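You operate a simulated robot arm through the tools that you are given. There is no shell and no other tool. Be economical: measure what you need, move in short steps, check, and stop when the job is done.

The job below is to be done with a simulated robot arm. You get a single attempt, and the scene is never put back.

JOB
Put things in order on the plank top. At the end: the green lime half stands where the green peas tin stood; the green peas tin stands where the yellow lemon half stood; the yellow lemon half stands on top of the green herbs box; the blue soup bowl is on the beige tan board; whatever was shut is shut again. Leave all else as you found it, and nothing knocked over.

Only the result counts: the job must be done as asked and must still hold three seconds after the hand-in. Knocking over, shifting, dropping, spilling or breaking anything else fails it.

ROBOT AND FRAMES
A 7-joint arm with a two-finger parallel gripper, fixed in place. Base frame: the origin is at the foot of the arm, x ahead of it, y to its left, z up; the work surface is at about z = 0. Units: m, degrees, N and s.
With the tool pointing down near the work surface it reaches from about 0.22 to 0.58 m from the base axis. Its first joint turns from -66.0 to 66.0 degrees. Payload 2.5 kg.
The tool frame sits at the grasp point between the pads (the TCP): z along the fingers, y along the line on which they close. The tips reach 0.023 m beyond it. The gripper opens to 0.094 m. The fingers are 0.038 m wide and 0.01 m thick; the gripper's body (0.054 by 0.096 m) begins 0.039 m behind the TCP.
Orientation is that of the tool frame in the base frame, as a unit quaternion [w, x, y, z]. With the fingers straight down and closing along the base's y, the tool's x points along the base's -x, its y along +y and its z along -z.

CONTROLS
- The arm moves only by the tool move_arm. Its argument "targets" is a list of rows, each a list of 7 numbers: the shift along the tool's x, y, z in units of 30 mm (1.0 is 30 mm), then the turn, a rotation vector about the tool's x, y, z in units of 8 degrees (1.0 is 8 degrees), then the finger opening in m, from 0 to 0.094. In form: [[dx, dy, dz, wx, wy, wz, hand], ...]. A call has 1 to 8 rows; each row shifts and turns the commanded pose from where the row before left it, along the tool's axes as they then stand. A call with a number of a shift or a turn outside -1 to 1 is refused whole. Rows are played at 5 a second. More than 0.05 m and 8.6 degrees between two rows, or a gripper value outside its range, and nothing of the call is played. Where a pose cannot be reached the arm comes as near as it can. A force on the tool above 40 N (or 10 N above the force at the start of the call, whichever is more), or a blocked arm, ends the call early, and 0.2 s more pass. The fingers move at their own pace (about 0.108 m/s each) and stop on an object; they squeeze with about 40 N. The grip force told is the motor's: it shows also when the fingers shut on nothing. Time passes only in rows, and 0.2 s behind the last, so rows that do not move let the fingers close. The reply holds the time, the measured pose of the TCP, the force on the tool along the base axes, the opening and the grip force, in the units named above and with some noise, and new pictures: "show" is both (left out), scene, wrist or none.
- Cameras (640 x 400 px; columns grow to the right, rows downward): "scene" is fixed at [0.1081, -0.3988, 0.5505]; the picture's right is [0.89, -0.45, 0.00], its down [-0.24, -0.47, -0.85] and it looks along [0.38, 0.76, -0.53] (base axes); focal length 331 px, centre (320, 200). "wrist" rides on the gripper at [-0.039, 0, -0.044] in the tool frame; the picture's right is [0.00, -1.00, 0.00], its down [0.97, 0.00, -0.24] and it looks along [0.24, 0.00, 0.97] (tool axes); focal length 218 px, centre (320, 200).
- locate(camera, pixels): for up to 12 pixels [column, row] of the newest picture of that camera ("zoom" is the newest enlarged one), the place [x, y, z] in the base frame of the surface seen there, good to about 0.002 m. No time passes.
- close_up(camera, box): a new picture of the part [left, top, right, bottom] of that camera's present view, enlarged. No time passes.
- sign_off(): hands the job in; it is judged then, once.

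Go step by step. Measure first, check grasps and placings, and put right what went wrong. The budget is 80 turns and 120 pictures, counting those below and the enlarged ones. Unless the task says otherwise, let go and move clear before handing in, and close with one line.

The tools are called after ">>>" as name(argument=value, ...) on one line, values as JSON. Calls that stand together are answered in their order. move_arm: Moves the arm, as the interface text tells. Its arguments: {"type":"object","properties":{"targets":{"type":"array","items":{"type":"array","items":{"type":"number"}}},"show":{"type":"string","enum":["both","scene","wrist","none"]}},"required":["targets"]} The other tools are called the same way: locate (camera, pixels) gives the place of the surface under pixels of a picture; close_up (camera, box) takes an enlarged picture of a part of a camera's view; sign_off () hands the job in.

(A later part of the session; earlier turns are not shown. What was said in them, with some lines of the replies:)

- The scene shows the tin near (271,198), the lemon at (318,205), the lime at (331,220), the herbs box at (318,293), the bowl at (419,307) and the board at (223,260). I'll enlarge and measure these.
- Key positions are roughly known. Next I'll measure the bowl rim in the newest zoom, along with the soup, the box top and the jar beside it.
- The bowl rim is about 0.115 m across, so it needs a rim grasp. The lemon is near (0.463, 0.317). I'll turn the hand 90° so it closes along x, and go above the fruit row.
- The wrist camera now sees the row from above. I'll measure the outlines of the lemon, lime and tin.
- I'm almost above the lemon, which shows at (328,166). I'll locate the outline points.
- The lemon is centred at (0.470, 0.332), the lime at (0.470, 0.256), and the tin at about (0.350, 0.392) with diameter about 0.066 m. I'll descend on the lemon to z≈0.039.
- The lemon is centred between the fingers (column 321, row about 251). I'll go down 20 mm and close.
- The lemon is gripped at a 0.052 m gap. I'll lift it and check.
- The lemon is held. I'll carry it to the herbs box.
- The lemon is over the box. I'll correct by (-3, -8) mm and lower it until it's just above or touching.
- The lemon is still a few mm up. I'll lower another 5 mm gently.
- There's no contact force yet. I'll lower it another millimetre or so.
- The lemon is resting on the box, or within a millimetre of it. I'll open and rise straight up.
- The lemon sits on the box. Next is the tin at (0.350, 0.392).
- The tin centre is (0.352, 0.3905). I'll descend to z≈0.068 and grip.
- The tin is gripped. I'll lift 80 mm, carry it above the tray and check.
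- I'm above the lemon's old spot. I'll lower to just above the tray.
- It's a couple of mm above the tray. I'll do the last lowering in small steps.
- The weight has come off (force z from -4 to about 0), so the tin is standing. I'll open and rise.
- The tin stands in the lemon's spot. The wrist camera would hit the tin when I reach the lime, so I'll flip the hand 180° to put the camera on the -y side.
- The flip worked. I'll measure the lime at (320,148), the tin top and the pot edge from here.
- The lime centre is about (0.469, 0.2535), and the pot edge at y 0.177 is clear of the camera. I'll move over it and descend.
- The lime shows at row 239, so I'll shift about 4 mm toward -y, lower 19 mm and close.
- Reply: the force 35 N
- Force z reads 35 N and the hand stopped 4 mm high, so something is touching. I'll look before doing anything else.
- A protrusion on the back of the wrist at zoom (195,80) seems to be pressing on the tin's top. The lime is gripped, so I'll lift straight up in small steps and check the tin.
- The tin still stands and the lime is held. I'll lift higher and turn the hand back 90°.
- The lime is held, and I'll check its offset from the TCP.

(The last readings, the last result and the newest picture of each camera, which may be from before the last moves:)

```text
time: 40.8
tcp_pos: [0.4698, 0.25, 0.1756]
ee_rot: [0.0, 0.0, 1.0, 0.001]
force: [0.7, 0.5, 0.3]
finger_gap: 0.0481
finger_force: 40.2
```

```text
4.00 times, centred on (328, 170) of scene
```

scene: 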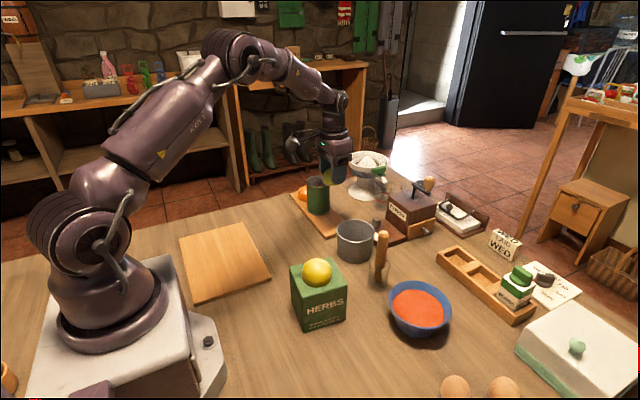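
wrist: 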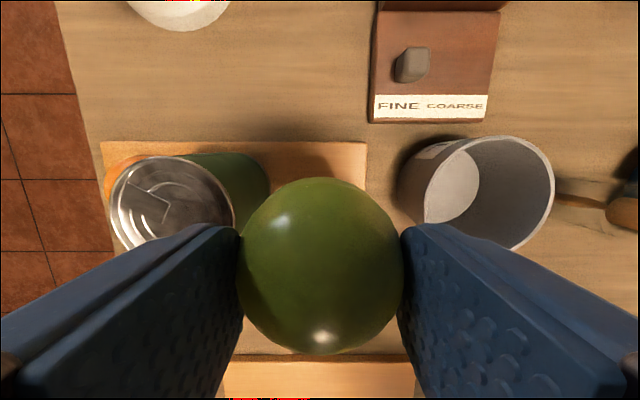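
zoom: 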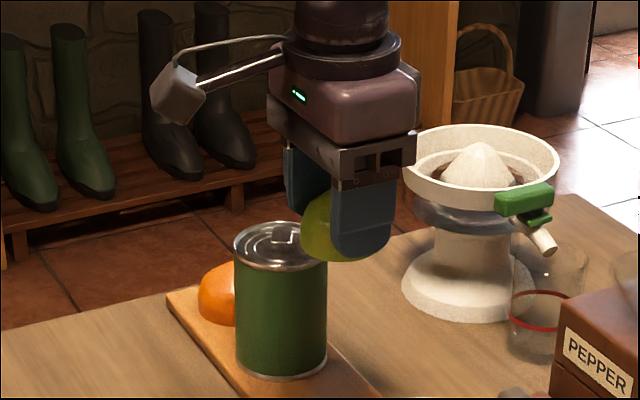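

The lime is close to centred. I'll carry it to the tin's old spot at (0.350, 0.3905).

>>> move_arm(targets=[[0.6, 0.7, -0.2, 0, 0, 0, 0.03], [0.7, 0.8, 0, 0, 0, 0, 0.03], [0.7, 0.8, 0, 0, 0, 0, 0.03], [0.7, 0.8, 0, 0, 0, 0, 0.03], [0.7, 0.8, 0, 0, 0, 0, 0.03], [0.6, 0.78, 0.2, 0, 0, 0, 0.03], [0, 0, 0.9, 0, 0, 0, 0.03], [0, 0, 0.9, 0, 0, 0, 0.03]], show="both")

>>> close_up(camera="scene", box=[230, 120, 326, 220])

```text
time: 42.6
tcp_pos: [0.35, 0.3903, 0.1204]
ee_rot: [0.001, 0.0, 1.0, 0.0]
force: [0.8, -1.0, -0.5]
finger_gap: 0.0481
finger_force: 39.9
```

scene: 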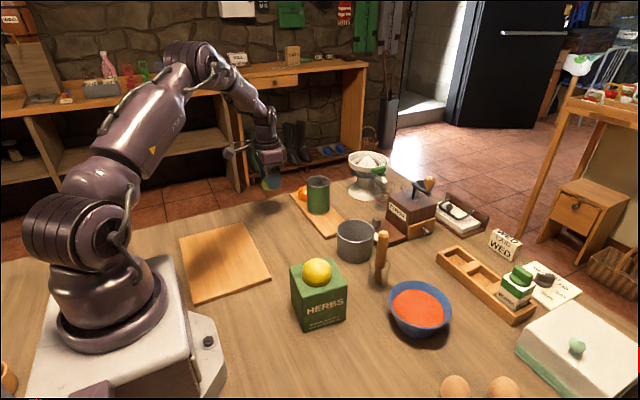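
wrist: 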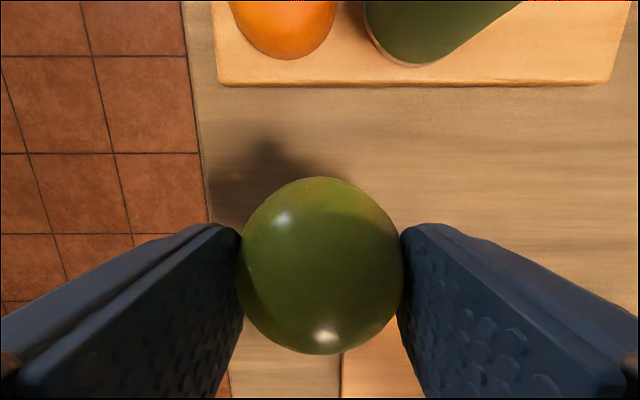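

```text
4.00 times, centred on (278, 170) of scene
```

zoom: 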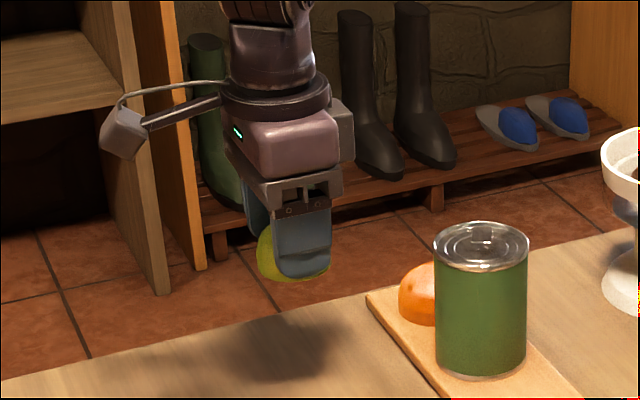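

The lime is level and over the target. I'll lower it near to the table.

>>> move_arm(targets=[[0, 0, 0.8, 0, 0, 0, 0.03], [0, 0, 0.8, 0, 0, 0, 0.03], [0, 0, 0.7, 0, 0, 0, 0.03], [0, 0, 0.4, 0, 0, 0, 0.03], [0, 0, 0.13, 0, 0, 0, 0.03], [0, 0, 0, 0, 0, 0, 0.03]], show="scene")

>>> close_up(camera="scene", box=[230, 150, 310, 230])

```text
time: 44.0
tcp_pos: [0.3506, 0.3905, 0.0376]
ee_rot: [0.0, 0.0, 1.0, -0.001]
force: [0.4, -0.5, -0.5]
finger_gap: 0.0482
finger_force: 40.0
```

scene: 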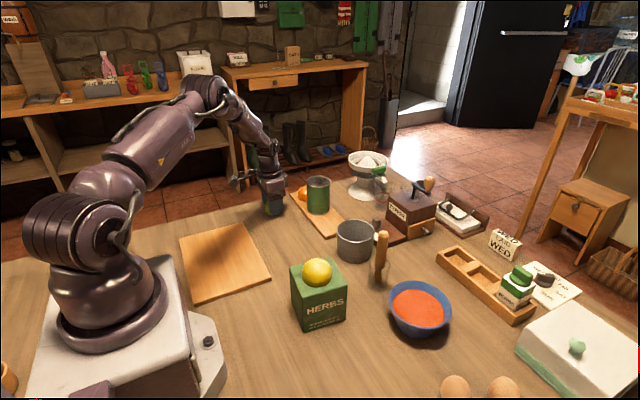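

```text
5.00 times, centred on (270, 190) of scene
```

zoom: 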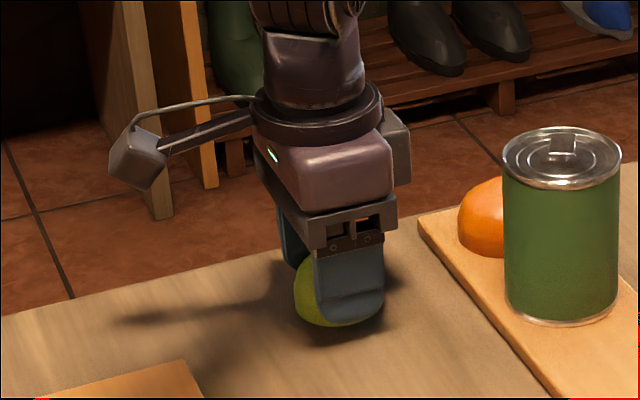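

A few mm remain. I'll lower in small steps.

>>> move_arm(targets=[[0, 0, 0.06, 0, 0, 0, 0.03], [0, 0, 0.06, 0, 0, 0, 0.03], [0, 0, 0.04, 0, 0, 0, 0.03], [0, 0, 0, 0, 0, 0, 0.03]], show="none")

>>> close_up(camera="scene", box=[250, 170, 300, 220])

```text
time: 45.0
tcp_pos: [0.3486, 0.391, 0.0329]
ee_rot: [0.0, 0.0, 1.0, 0.001]
force: [-0.2, -0.7, -0.4]
finger_gap: 0.0485
finger_force: 40.4
```

```text
8.00 times, centred on (275, 195) of scene
```

zoom: 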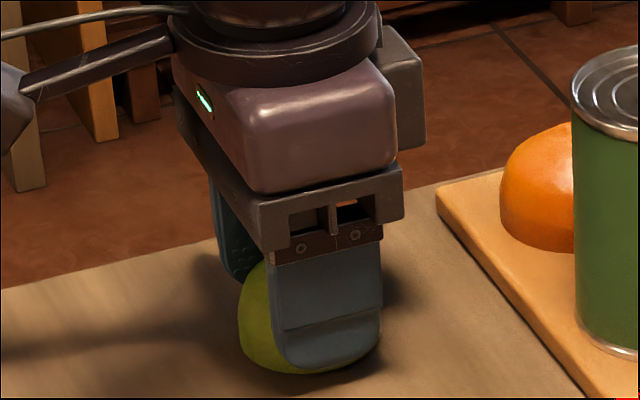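

>>> move_arm(targets=[[0, 0, 0.04, 0, 0, 0, 0.03], [0, 0, 0.03, 0, 0, 0, 0.03], [0, 0, 0, 0, 0, 0, 0.03]], show="none")

```text
time: 45.8
tcp_pos: [0.3501, 0.3901, 0.0306]
ee_rot: [-0.001, 0.0, 1.0, 0.001]
force: [0.2, 0.4, -0.2]
finger_gap: 0.0482
finger_force: 40.8
```

>>> move_arm(targets=[[0, 0, 0.03, 0, 0, 0, 0.03], [0, 0, 0.02, 0, 0, 0, 0.03], [0, 0, 0, 0, 0, 0, 0.03]], show="none")

```text
time: 46.6
tcp_pos: [0.3493, 0.3901, 0.0302]
ee_rot: [0.0, 0.0, 1.0, 0.0]
force: [-1.5, -4.3, 13.2]
finger_gap: 0.0483
finger_force: 40.0
```

Contact shows as a 13 N upward push. The lime is on the table, so I'll back off slightly, open and rise.

>>> move_arm(targets=[[0, 0, -0.02, 0, 0, 0, 0.03], [0, 0, 0, 0, 0, 0, 0.06], [0, 0, 0, 0, 0, 0, 0.08], [0, 0, -0.6, 0, 0, 0, 0.08], [0, 0, -1, 0, 0, 0, 0.08], [0, 0, -1, 0, 0, 0, 0.08], [0, 0, -1, 0, 0, 0, 0.08], [0, 0, -1, 0, 0, 0, 0.08]], show="both")

>>> close_up(camera="scene", box=[230, 160, 350, 250])

```text
time: 48.4
tcp_pos: [0.3502, 0.3895, 0.1683]
ee_rot: [0.0, 0.0, 1.0, 0.0]
force: [-0.2, 0.2, 0.7]
finger_gap: 0.08
finger_force: 0.1
```

scene: 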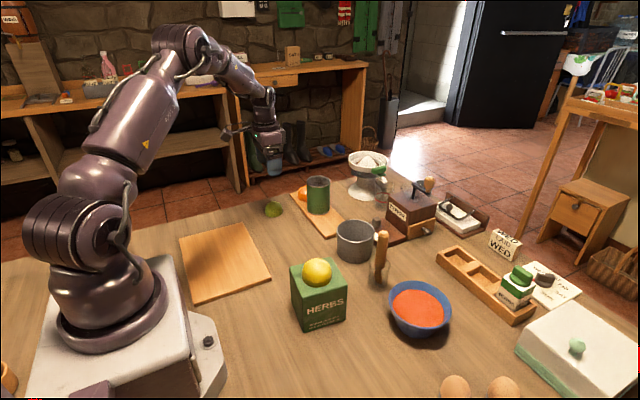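
wrist: 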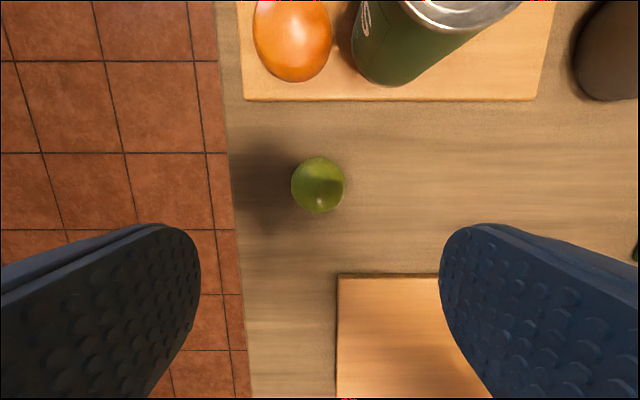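

```text
4.44 times, centred on (290, 205) of scene
```

zoom: 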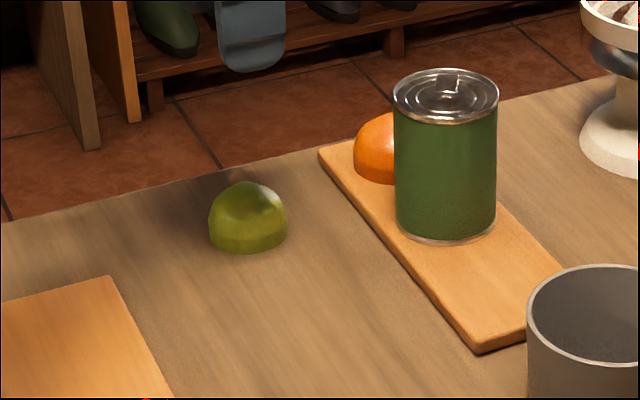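

The lime stands at the tin's old spot. Next is the bowl: I'll rise and travel over to look straight down on it.

>>> move_arm(targets=[[0, 0, -1, 0, 0, 0, 0.08], [0, 0, -1, 0, 0, 0, 0.08], [0, -0.9, -0.4, 0, 0, 0, 0.08], [0, -1, 0, 0, 0, 0, 0.08], [0, -1, 0, 0, 0, 0, 0.08], [0, -1, 0, 0, 0, 0, 0.08], [0, -1, 0, 0, 0, 0, 0.08], [0, -1, 0, 0, 0, 0, 0.08]], show="none")

>>> move_arm(targets=[[-0.4, -1, 0, 0, 0, 0, 0.08], [-0.4, -1, 0, 0, 0, 0, 0.08], [-0.4, -1, 0, 0, 0, 0, 0.08], [-0.4, -1, 0, 0, 0, 0, 0.08], [-0.4, -1, 0, 0, 0, 0, 0.08], [-0.4, -1, 0, 0, 0, 0, 0.08], [-0.4, -1, 0, 0, 0, 0, 0.08], [-0.4, -1, 0, 0, 0, 0, 0.08]], show="none")

>>> move_arm(targets=[[0, -1, 0, 0, 0, 0, 0.08], [0, -1, 0, 0, 0, 0, 0.08], [0, -1, 0, 0, 0, 0, 0.08], [0, -0.6, 0, 0, 0, 0, 0.08]], show="both")

```text
time: 50.2
tcp_pos: [0.3506, 0.213, 0.2373]
ee_rot: [0.0, 0.0, 1.0, 0.001]
force: [-0.3, -0.7, 0.9]
finger_gap: 0.0801
finger_force: 0.0
```

```text
time: 52.0
tcp_pos: [0.4458, -0.0265, 0.2374]
ee_rot: [0.0, 0.0, 1.0, 0.0]
force: [-0.4, 0.0, 1.0]
finger_gap: 0.0802
finger_force: 0.2
```

```text
time: 53.0
tcp_pos: [0.4457, -0.1347, 0.239]
ee_rot: [0.0, 0.0, 1.0, 0.0]
force: [0.2, 0.0, -0.3]
finger_gap: 0.08
finger_force: 0.1
```

scene: 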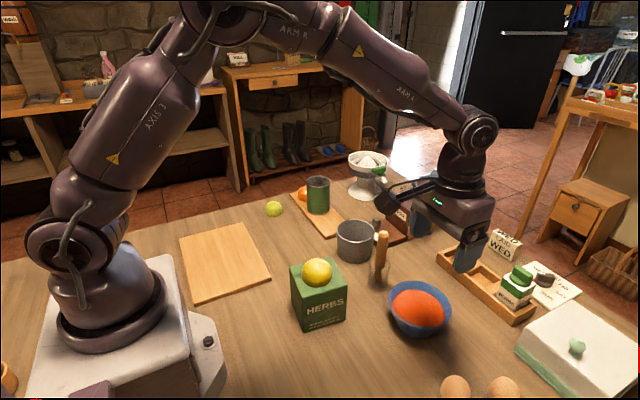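
wrist: 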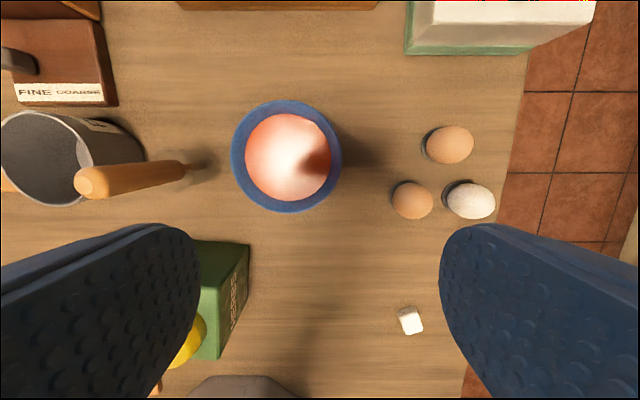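

I have a clear overhead view of the bowl (231–342, 99–214) and three eggs to its right. I'll measure the rim, the inner wall and the eggs.

>>> locate(camera="wrist", pixels=[[234, 157], [339, 157], [287, 102], [287, 211], [248, 157], [327, 157], [287, 118], [287, 196], [287, 157], [412, 198], [449, 143], [392, 198]])

>>> close_up(camera="wrist", box=[200, 85, 360, 225])

```text
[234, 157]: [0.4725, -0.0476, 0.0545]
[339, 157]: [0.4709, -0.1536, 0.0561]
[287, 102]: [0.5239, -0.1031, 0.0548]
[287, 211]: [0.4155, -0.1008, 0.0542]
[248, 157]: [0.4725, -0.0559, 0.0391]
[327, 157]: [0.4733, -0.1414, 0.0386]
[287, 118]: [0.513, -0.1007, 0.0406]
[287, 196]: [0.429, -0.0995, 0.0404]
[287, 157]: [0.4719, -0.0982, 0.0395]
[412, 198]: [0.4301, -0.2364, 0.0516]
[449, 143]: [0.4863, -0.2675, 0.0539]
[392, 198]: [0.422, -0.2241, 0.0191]
```

```text
2.86 times, centred on (280, 155) of wrist
```

zoom: 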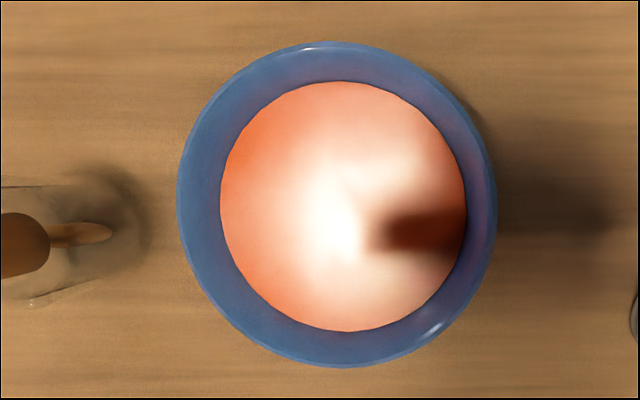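

The rim centre is (0.470, -0.100) with radius about 0.055 m. I'll check the outer wall profile from the scene camera.

>>> close_up(camera="scene", box=[380, 270, 460, 345])

```text
5.33 times, centred on (420, 308) of scene
```

zoom: 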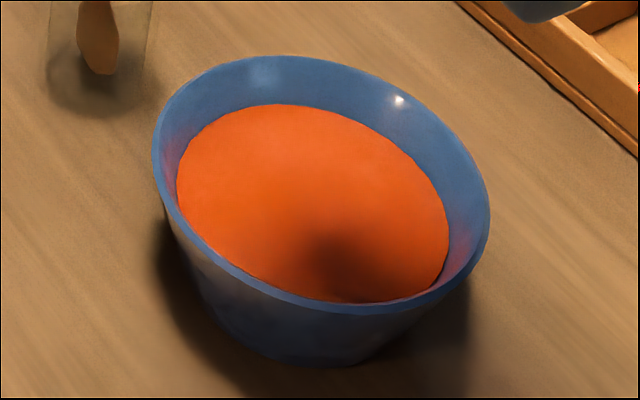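

>>> locate(camera="zoom", pixels=[[290, 302], [285, 315], [278, 330], [272, 345], [266, 358], [420, 312], [405, 330], [300, 300], [280, 104], [275, 80], [273, 60], [450, 240]])

```text
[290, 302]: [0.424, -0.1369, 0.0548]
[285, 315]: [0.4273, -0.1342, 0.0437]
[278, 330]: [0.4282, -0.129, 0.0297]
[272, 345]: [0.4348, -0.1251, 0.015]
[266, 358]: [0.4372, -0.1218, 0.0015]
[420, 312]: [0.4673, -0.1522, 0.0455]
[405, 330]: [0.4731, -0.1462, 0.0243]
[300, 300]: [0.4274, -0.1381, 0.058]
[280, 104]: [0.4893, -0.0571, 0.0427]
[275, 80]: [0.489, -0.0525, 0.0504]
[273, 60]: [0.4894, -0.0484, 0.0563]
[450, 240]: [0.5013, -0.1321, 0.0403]
```

The wall slopes about 20°, so I'll tilt the hand 20° and grip the rim on the -y side, with the tips staying above the soup. First I'll pose above that side.

>>> move_arm(targets=[[-0.4, -0.73, 0.5, 0, 0, 0, 0.045], [-0.41, -0.73, 0.5, 0, 0, 0, 0.045], [0, 0, 0.5, -0.9, 0, 0, 0.045], [0, 0, 0.5, -0.8, 0, 0, 0.045], [0, 0, 0, -0.8, 0, 0, 0.045]], show="both")

```text
time: 54.2
tcp_pos: [0.4696, -0.1757, 0.1797]
ee_rot: [0.001, 0.0, 0.985, 0.175]
force: [-0.3, 0.9, -0.3]
finger_gap: 0.045
finger_force: 0.0
```

scene: 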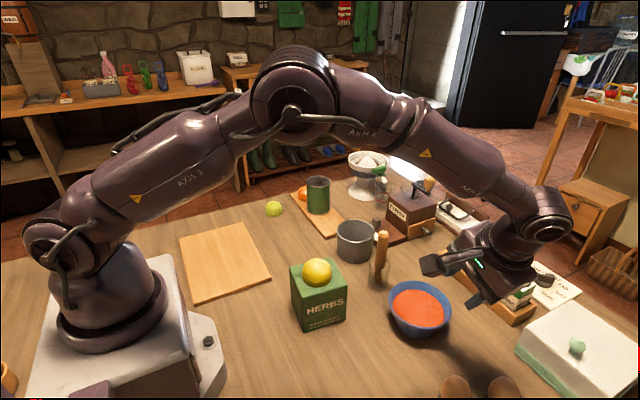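
wrist: 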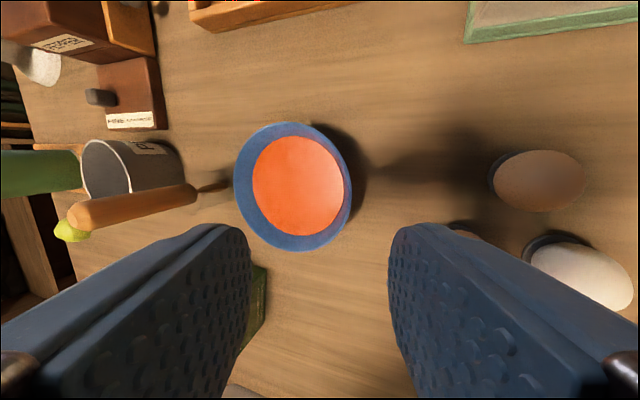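

The tilt is correct (tool z leans toward +y). I'll move to the pre-grasp point and advance to about 18 mm short.

>>> move_arm(targets=[[0, -0.26, 0.6, 0, 0, 0, 0.04], [0, -0.26, 0.6, 0, 0, 0, 0.04], [0, -0.25, 0.64, 0, 0, 0, 0.04], [0, 0, 0.5, 0, 0, 0, 0.04], [0, 0, 0.5, 0, 0, 0, 0.04], [0, 0, 0.4, 0, 0, 0, 0.04]], show="both")

>>> close_up(camera="scene", box=[370, 240, 530, 350])

```text
time: 55.6
tcp_pos: [0.4703, -0.1654, 0.0801]
ee_rot: [0.0, 0.0, 0.985, 0.174]
force: [-0.1, 0.2, 0.0]
finger_gap: 0.0399
finger_force: 0.1
```

scene: 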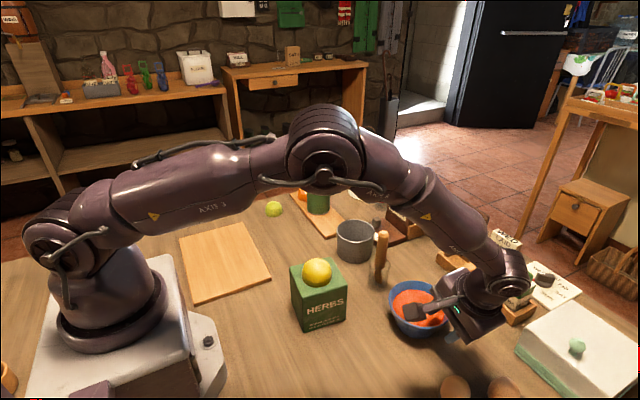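
wrist: 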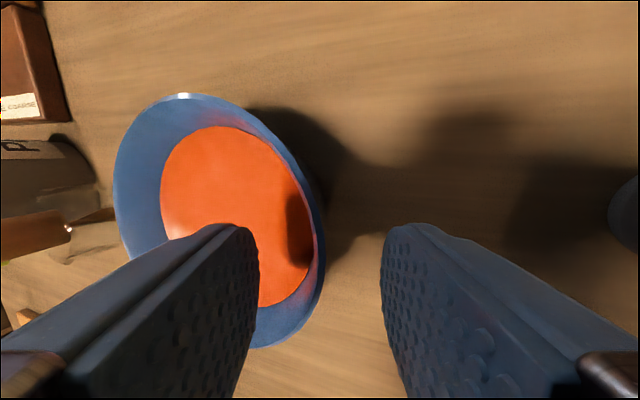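

```text
3.64 times, centred on (450, 295) of scene
```

zoom: 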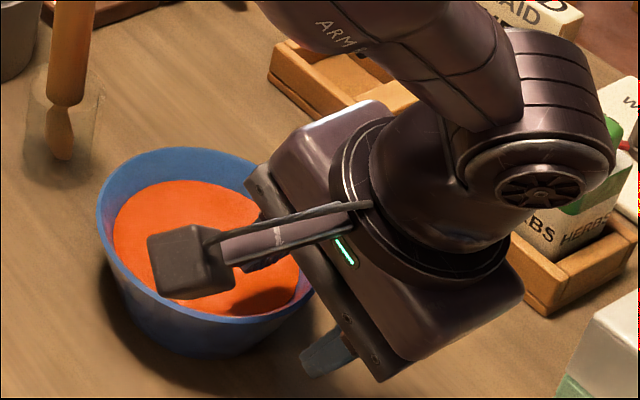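

The fingers straddle the rim well. Before the last 18 mm I'll check the clearance between the wrist housing and the carton at the right of the zoom.

>>> locate(camera="zoom", pixels=[[560, 225], [620, 215], [600, 180], [545, 185], [608, 140], [520, 50], [500, 270], [520, 300], [190, 265], [340, 360], [190, 285]])

```text
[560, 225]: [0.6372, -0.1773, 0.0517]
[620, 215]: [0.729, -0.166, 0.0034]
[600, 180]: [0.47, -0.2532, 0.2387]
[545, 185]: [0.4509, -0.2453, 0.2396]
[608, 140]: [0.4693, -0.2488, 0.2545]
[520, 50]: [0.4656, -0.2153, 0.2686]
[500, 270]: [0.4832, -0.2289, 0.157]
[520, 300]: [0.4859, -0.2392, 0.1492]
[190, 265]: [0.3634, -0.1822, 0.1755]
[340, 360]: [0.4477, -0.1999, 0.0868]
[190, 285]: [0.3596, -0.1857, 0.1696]
```

Everything is clear: the wrist is at z≈0.24 and the carton at x≈0.64. I'll advance 18 mm and look before closing.

>>> move_arm(targets=[[0, 0.04, 0.2, 0, 0, 0, 0.04], [0, 0, 0.2, 0, 0, 0, 0.04], [0, 0, 0.2, 0, 0, 0, 0.04]], show="wrist")

```text
time: 56.4
tcp_pos: [0.4706, -0.1575, 0.0627]
ee_rot: [-0.001, 0.0, 0.985, 0.173]
force: [-0.1, -0.6, -0.2]
finger_gap: 0.0401
finger_force: 0.1
```

wrist: 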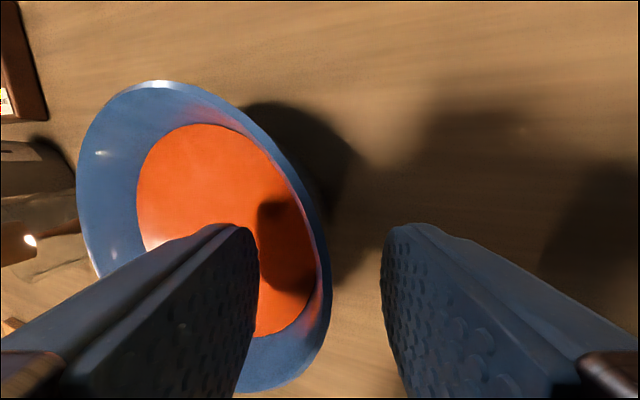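

No contact yet. I'll close stepwise on the rim.

>>> move_arm(targets=[[0, 0, 0, 0, 0, 0, 0.03], [0, 0, 0, 0, 0, 0, 0.022], [0, 0, 0, 0, 0, 0, 0.016], [0, 0, 0, 0, 0, 0, 0.011], [0, 0, 0, 0, 0, 0, 0.006], [0, 0, 0, 0, 0, 0, 0.0], [0, 0, 0, 0, 0, 0, 0.0]], show="both")

>>> close_up(camera="scene", box=[370, 240, 530, 350])

```text
time: 58.0
tcp_pos: [0.4709, -0.1574, 0.0643]
ee_rot: [0.0, -0.001, 0.985, 0.174]
force: [1.2, 1.7, 1.0]
finger_gap: 0.0143
finger_force: 40.2
```

scene: 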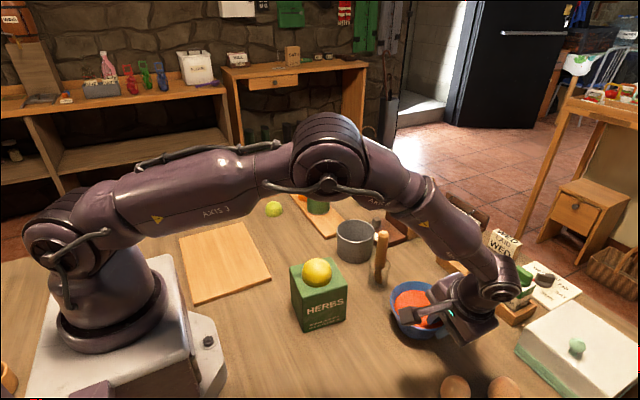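
wrist: 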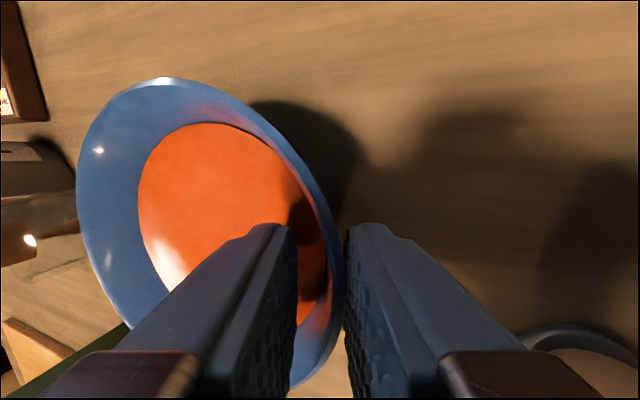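

```text
3.64 times, centred on (450, 295) of scene
```

zoom: 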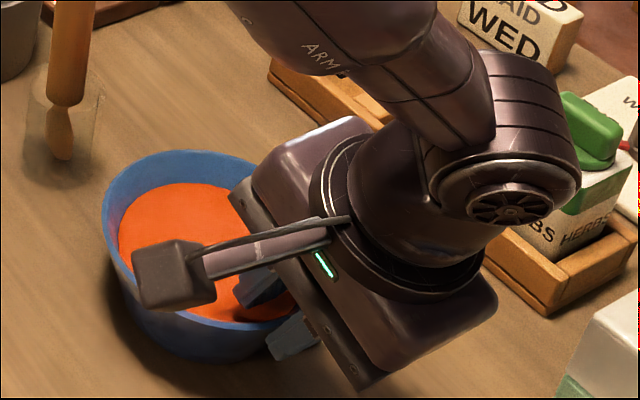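

The rim is gripped at a 0.014 m gap with no disturbing force. I'll lift 10 mm slowly and check that it stays level.

>>> move_arm(targets=[[0, 0.02, -0.05, 0, 0, 0, 0], [0, 0.025, -0.07, 0, 0, 0, 0], [0, 0.035, -0.1, 0, 0, 0, 0], [0, 0.035, -0.1, 0, 0, 0, 0], [0, 0, 0, 0, 0, 0, 0]], show="both")

>>> close_up(camera="scene", box=[370, 240, 530, 350])

```text
time: 59.2
tcp_pos: [0.4704, -0.159, 0.0742]
ee_rot: [0.0, -0.001, 0.985, 0.173]
force: [0.9, -0.3, -4.1]
finger_gap: 0.0143
finger_force: 40.1
```

scene: 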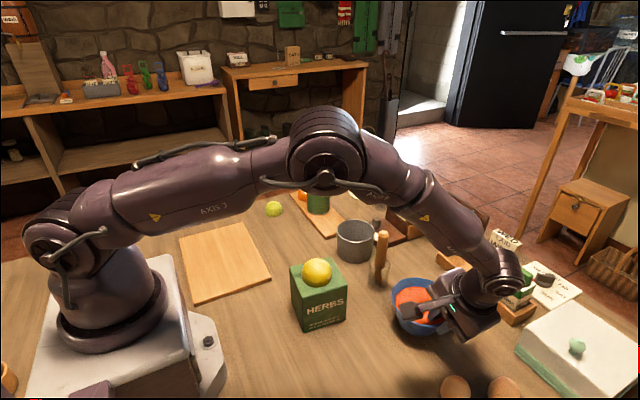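
wrist: 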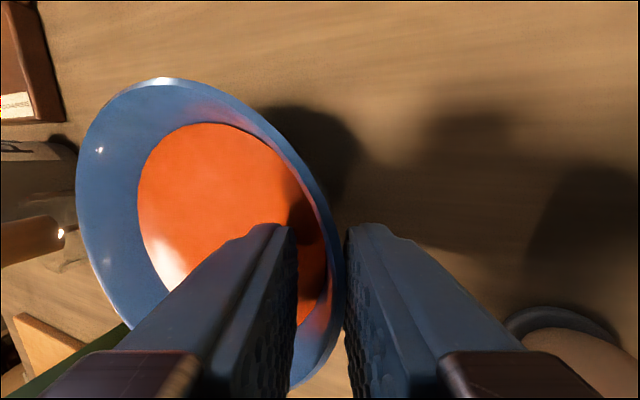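

```text
3.64 times, centred on (450, 295) of scene
```

zoom: 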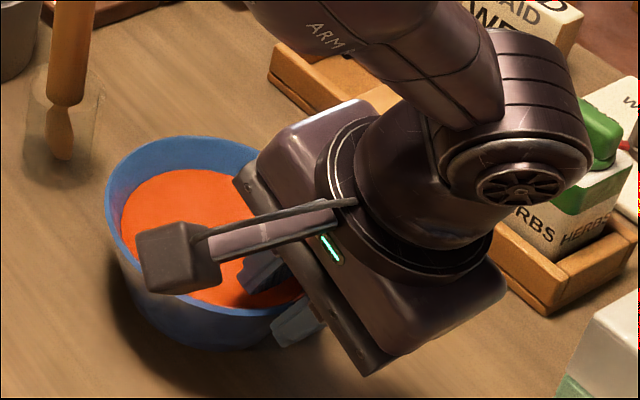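

The bowl is held rigidly and level. I'll lift 0.16 m smoothly.

>>> move_arm(targets=[[0, 0.12, -0.33, 0, 0, 0, 0], [0, 0.2, -0.55, 0, 0, 0, 0], [0, 0.26, -0.7, 0, 0, 0, 0], [0, 0.26, -0.7, 0, 0, 0, 0], [0, 0.26, -0.7, 0, 0, 0, 0], [0, 0.26, -0.7, 0, 0, 0, 0], [0, 0.26, -0.7, 0, 0, 0, 0], [0, 0.2, -0.55, 0, 0, 0, 0]], show="wrist")

```text
time: 61.0
tcp_pos: [0.4692, -0.1559, 0.2317]
ee_rot: [0.001, 0.0, 0.985, 0.173]
force: [-0.2, 0.2, -4.1]
finger_gap: 0.0142
finger_force: 40.1
```

wrist: 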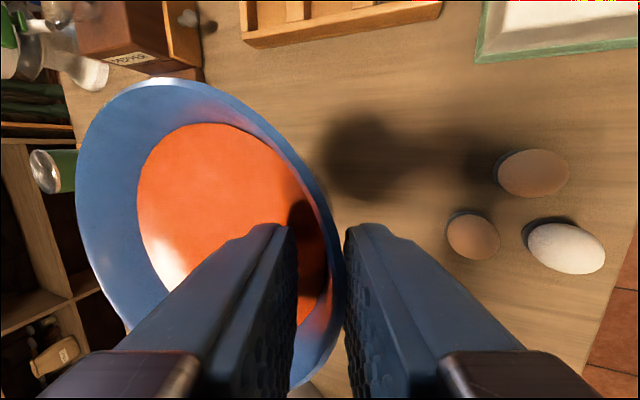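

Steady. I'll yaw 45° about the vertical, in place.

>>> move_arm(targets=[[0, 0, 0, 0, 0.172, -0.47, 0], [0, 0, 0, 0, 0.241, -0.657, 0], [0, 0, 0, 0, 0.258, -0.704, 0], [0, 0, 0, 0, 0.258, -0.704, 0], [0, 0, 0, 0, 0.258, -0.704, 0], [0, 0, 0, 0, 0.258, -0.704, 0], [0, 0, 0, 0, 0.258, -0.704, 0], [0, 0, 0, 0, 0.225, -0.613, 0]], show="scene")

```text
time: 62.8
tcp_pos: [0.4687, -0.1566, 0.231]
ee_rot: [-0.067, -0.376, 0.91, 0.16]
force: [-0.2, -0.4, -4.1]
finger_gap: 0.0142
finger_force: 40.3
```

scene: 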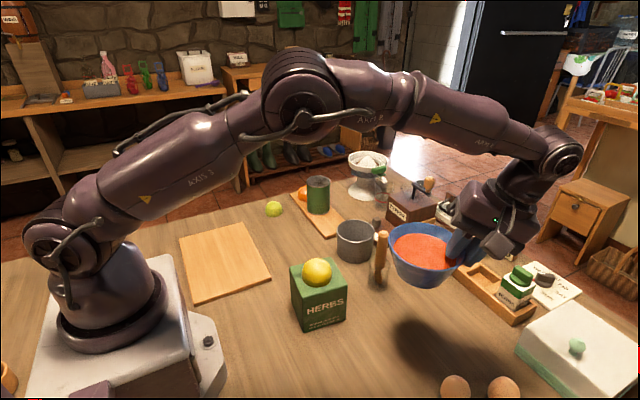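

The yaw is done and the bowl is level. I'll carry it toward the board in ramped steps; it passes about 3 cm above the lemon.

>>> move_arm(targets=[[-0.056, 0.268, 0.098, 0, 0, 0, 0], [-0.111, 0.535, 0.196, 0, 0, 0, 0], [-0.167, 0.803, 0.295, 0, 0, 0, 0], [-0.167, 0.803, 0.295, 0, 0, 0, 0], [-0.167, 0.803, 0.295, 0, 0, 0, 0], [-0.167, 0.803, 0.295, 0, 0, 0, 0], [-0.111, 0.535, 0.196, 0, 0, 0, 0], [-0.056, 0.268, 0.098, 0, 0, 0, 0]], show="scene")

```text
time: 64.6
tcp_pos: [0.3821, -0.0254, 0.2299]
ee_rot: [-0.067, -0.376, 0.91, 0.161]
force: [0.3, 0.3, -4.0]
finger_gap: 0.0143
finger_force: 40.1
```

scene: 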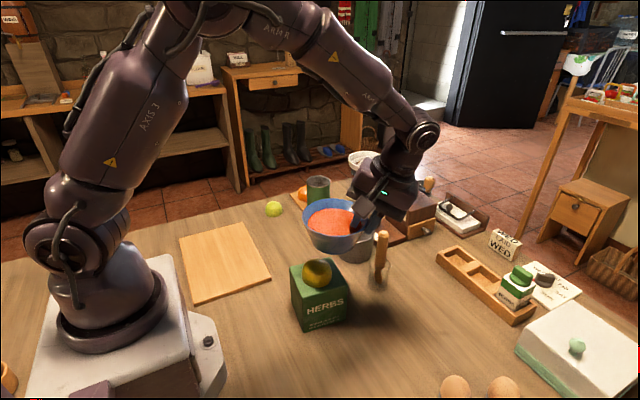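

It's tracking well at z≈0.23. I'll continue.

>>> move_arm(targets=[[-0.056, 0.278, 0.095, 0, 0, 0, 0], [-0.111, 0.545, 0.193, 0, 0, 0, 0], [-0.167, 0.803, 0.295, 0, 0, 0, 0], [-0.167, 0.803, 0.295, 0, 0, 0, 0], [-0.167, 0.803, 0.295, 0, 0, 0, 0], [-0.167, 0.803, 0.295, 0, 0, 0, 0], [-0.111, 0.535, 0.196, 0, 0, 0, 0], [-0.056, 0.268, 0.098, 0, 0, 0, 0]], show="scene")

```text
time: 66.4
tcp_pos: [0.2963, 0.1027, 0.2313]
ee_rot: [-0.067, -0.375, 0.911, 0.16]
force: [-0.2, -0.8, -4.0]
finger_gap: 0.0141
finger_force: 40.2
```

scene: 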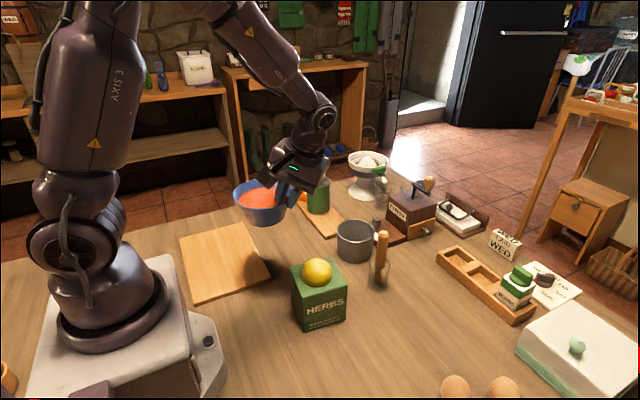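

Lemon and box are untouched. I'll make the last leg to above the board.

>>> move_arm(targets=[[-0.061, 0.318, 0.117, 0, 0, 0, 0], [-0.122, 0.635, 0.233, 0, 0, 0, 0], [-0.158, 0.826, 0.303, 0, 0, 0, 0], [-0.158, 0.826, 0.303, 0, 0, 0, 0], [-0.122, 0.635, 0.233, 0, 0, 0, 0], [-0.073, 0.381, 0.14, 0, 0, 0, 0], [-0.036, 0.19, 0.07, 0, 0, 0, 0]], show="both")

```text
time: 68.0
tcp_pos: [0.2242, 0.2066, 0.2311]
ee_rot: [-0.067, -0.375, 0.911, 0.16]
force: [0.6, -0.1, -4.0]
finger_gap: 0.0141
finger_force: 39.4
```

scene: 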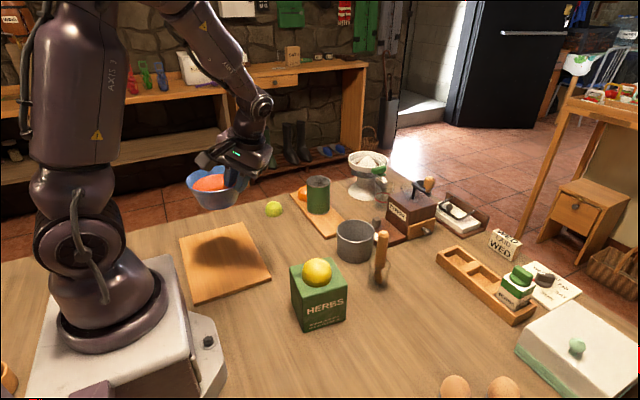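
wrist: 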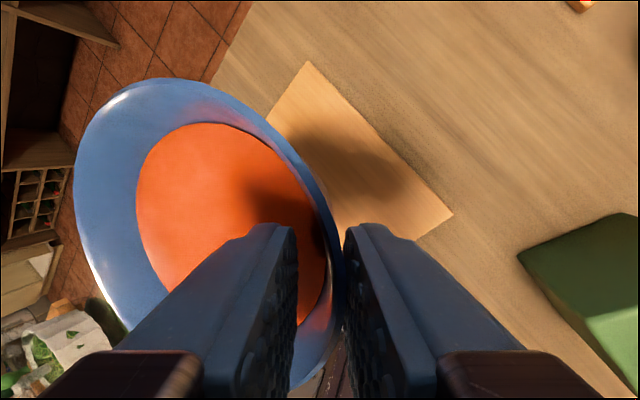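

It's over the board. I'll descend to about 5 mm above contact.

>>> move_arm(targets=[[0, -0.108, 0.293, 0, 0, 0, 0], [0, -0.216, 0.587, 0, 0, 0, 0], [0, -0.28, 0.763, 0, 0, 0, 0], [0, -0.28, 0.763, 0, 0, 0, 0], [0, -0.28, 0.763, 0, 0, 0, 0], [0, -0.259, 0.704, 0, 0, 0, 0], [0, -0.194, 0.528, 0, 0, 0, 0], [0, -0.108, 0.293, 0, 0, 0, 0]], show="both")

>>> close_up(camera="scene", box=[160, 190, 300, 310])

```text
time: 69.8
tcp_pos: [0.2249, 0.2057, 0.0796]
ee_rot: [-0.067, -0.374, 0.911, 0.16]
force: [-0.5, 0.1, -5.0]
finger_gap: 0.0142
finger_force: 40.2
```

scene: 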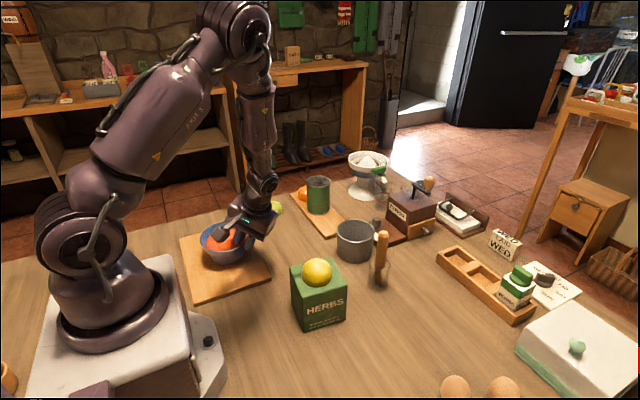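
wrist: 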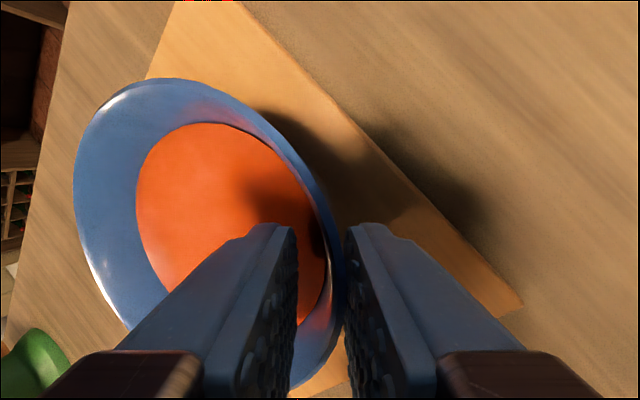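

```text
3.33 times, centred on (230, 250) of scene
```

zoom: 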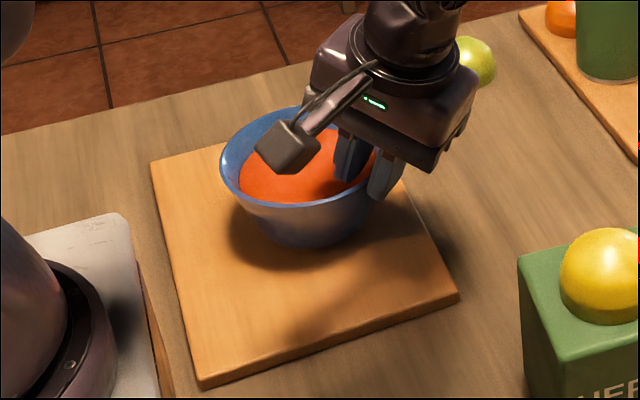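

It's centred over the board and about 4 mm up. I'll lower in small steps and watch the weight.

>>> move_arm(targets=[[0, -0.015, 0.04, 0, 0, 0, 0], [0, -0.015, 0.04, 0, 0, 0, 0], [0, -0.01, 0.025, 0, 0, 0, 0], [0, 0, 0, 0, 0, 0, 0]], show="none")

```text
time: 70.8
tcp_pos: [0.2259, 0.2055, 0.0786]
ee_rot: [-0.067, -0.376, 0.91, 0.161]
force: [-0.2, 0.1, -4.1]
finger_gap: 0.0141
finger_force: 39.8
```

>>> move_arm(targets=[[0, -0.012, 0.032, 0, 0, 0, 0], [0, -0.012, 0.032, 0, 0, 0, 0], [0, 0, 0, 0, 0, 0, 0]], show="none")

```text
time: 71.6
tcp_pos: [0.2252, 0.2067, 0.0763]
ee_rot: [-0.067, -0.375, 0.911, 0.16]
force: [0.2, -0.3, -4.0]
finger_gap: 0.0141
finger_force: 39.6
```

>>> move_arm(targets=[[0, -0.01, 0.027, 0, 0, 0, 0], [0, 0, 0, 0, 0, 0, 0]], show="none")

```text
time: 72.2
tcp_pos: [0.2236, 0.2052, 0.0755]
ee_rot: [-0.067, -0.374, 0.911, 0.16]
force: [-0.2, -1.4, -2.3]
finger_gap: 0.014
finger_force: 40.3
```

Contact has begun (the weight reading dropped to 2.3 N). One more small step, then I'll open gently.

>>> move_arm(targets=[[0, -0.006, 0.016, 0, 0, 0, 0], [0, 0, 0, 0, 0, 0, 0], [0, 0, 0, 0, 0, 0, 0.02], [0, 0, 0, 0, 0, 0, 0.03], [0, 0, 0, 0, 0, 0, 0.038], [0, 0, 0, 0, 0, 0, 0.038]], show="both")

```text
time: 73.6
tcp_pos: [0.2256, 0.2052, 0.0742]
ee_rot: [-0.067, -0.375, 0.911, 0.16]
force: [-0.6, 0.4, 0.3]
finger_gap: 0.0379
finger_force: 0.0
```

scene: 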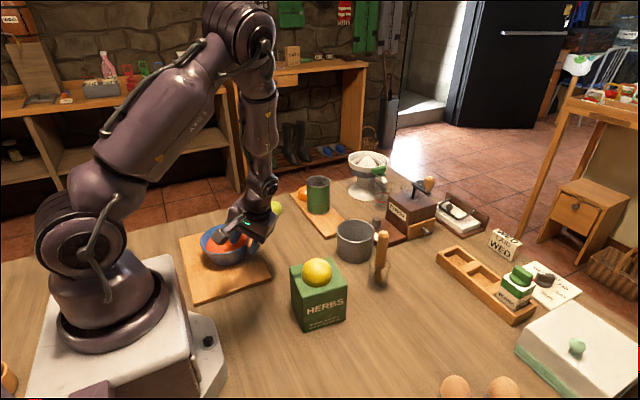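
wrist: 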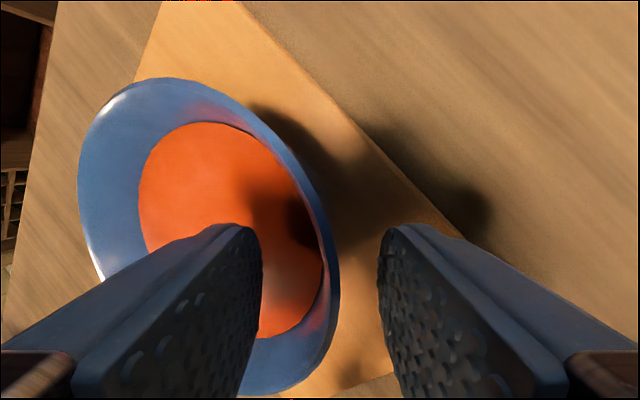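

The bowl stands and the fingers are free. I'll retreat along the tool axis and then up.

>>> move_arm(targets=[[0, 0, -0.3, 0, 0, 0, 0.038], [0, 0, -0.6, 0, 0, 0, 0.038], [0, 0, -0.9, 0, 0, 0, 0.038], [0, 0.34, -0.9, 0, 0, 0, 0.038], [0, 0.34, -0.9, 0, 0, 0, 0.038], [0, 0.34, -0.9, 0, 0, 0, 0.038], [0, 0.34, -0.9, 0, 0, 0, 0.038], [0, 0.34, -0.9, 0, 0, 0, 0.038]], show="both")

>>> close_up(camera="scene", box=[160, 170, 420, 335])

```text
time: 75.4
tcp_pos: [0.2369, 0.1916, 0.2691]
ee_rot: [-0.067, -0.374, 0.911, 0.16]
force: [-0.6, 0.2, -0.7]
finger_gap: 0.0378
finger_force: 0.0
```

scene: 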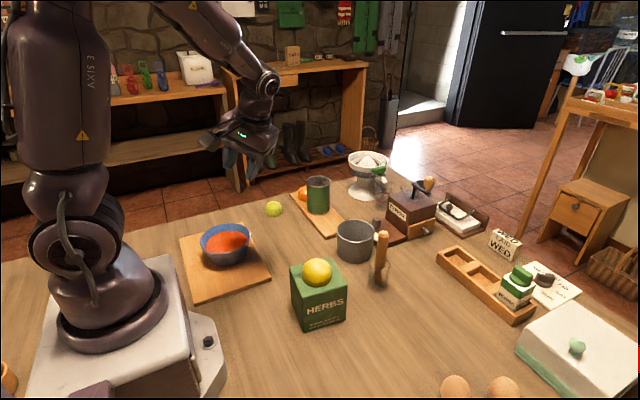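
wrist: 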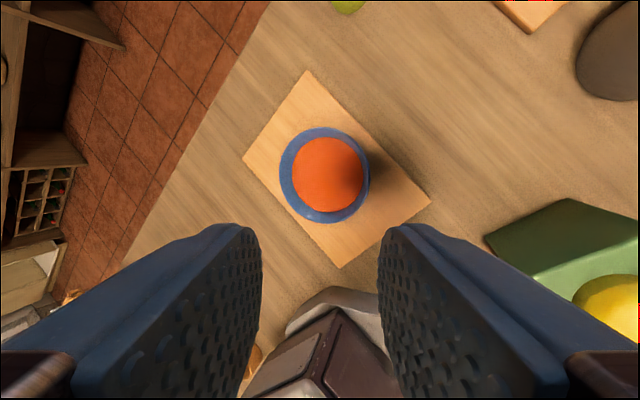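

```text
2.42 times, centred on (290, 252) of scene
```

zoom: 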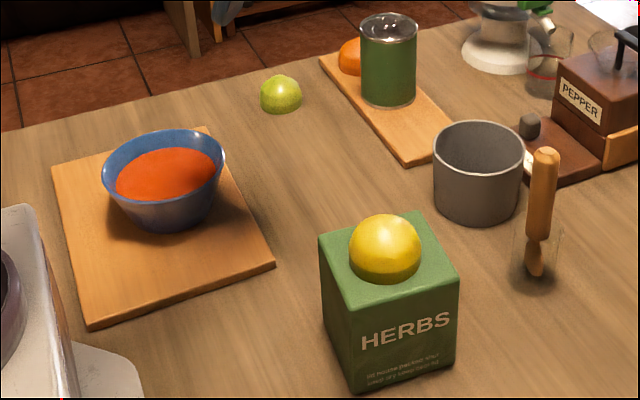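

Everything appears in place. I'll do a final position check on the tin, lime, lemon, bowl, tray corner and box corner.

>>> locate(camera="zoom", pixels=[[389, 27], [281, 84], [384, 222], [165, 172], [405, 165], [320, 240], [457, 265], [350, 48], [410, 218]])

```text
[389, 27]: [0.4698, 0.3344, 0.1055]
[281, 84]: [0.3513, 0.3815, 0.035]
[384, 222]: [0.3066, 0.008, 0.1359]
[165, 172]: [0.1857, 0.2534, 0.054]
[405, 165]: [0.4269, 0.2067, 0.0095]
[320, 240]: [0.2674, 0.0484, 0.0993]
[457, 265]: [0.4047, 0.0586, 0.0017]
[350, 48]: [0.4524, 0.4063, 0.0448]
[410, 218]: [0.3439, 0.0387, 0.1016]
```

All positions agree with the targets, and the tray and box haven't moved. The hand is clear, so I'm handing in.

>>> sign_off()

```text
The job is handed in.
```

The lime half stands where the tin was, the tin stands where the lemon was, the lemon half is on the herbs box, and the soup bowl is on the tan board. I opened nothing, and nothing was knocked over or spilled. While I gripped the lime, the wrist pressed on the tin's top with about 35 N, but the tin stayed upright and in place.
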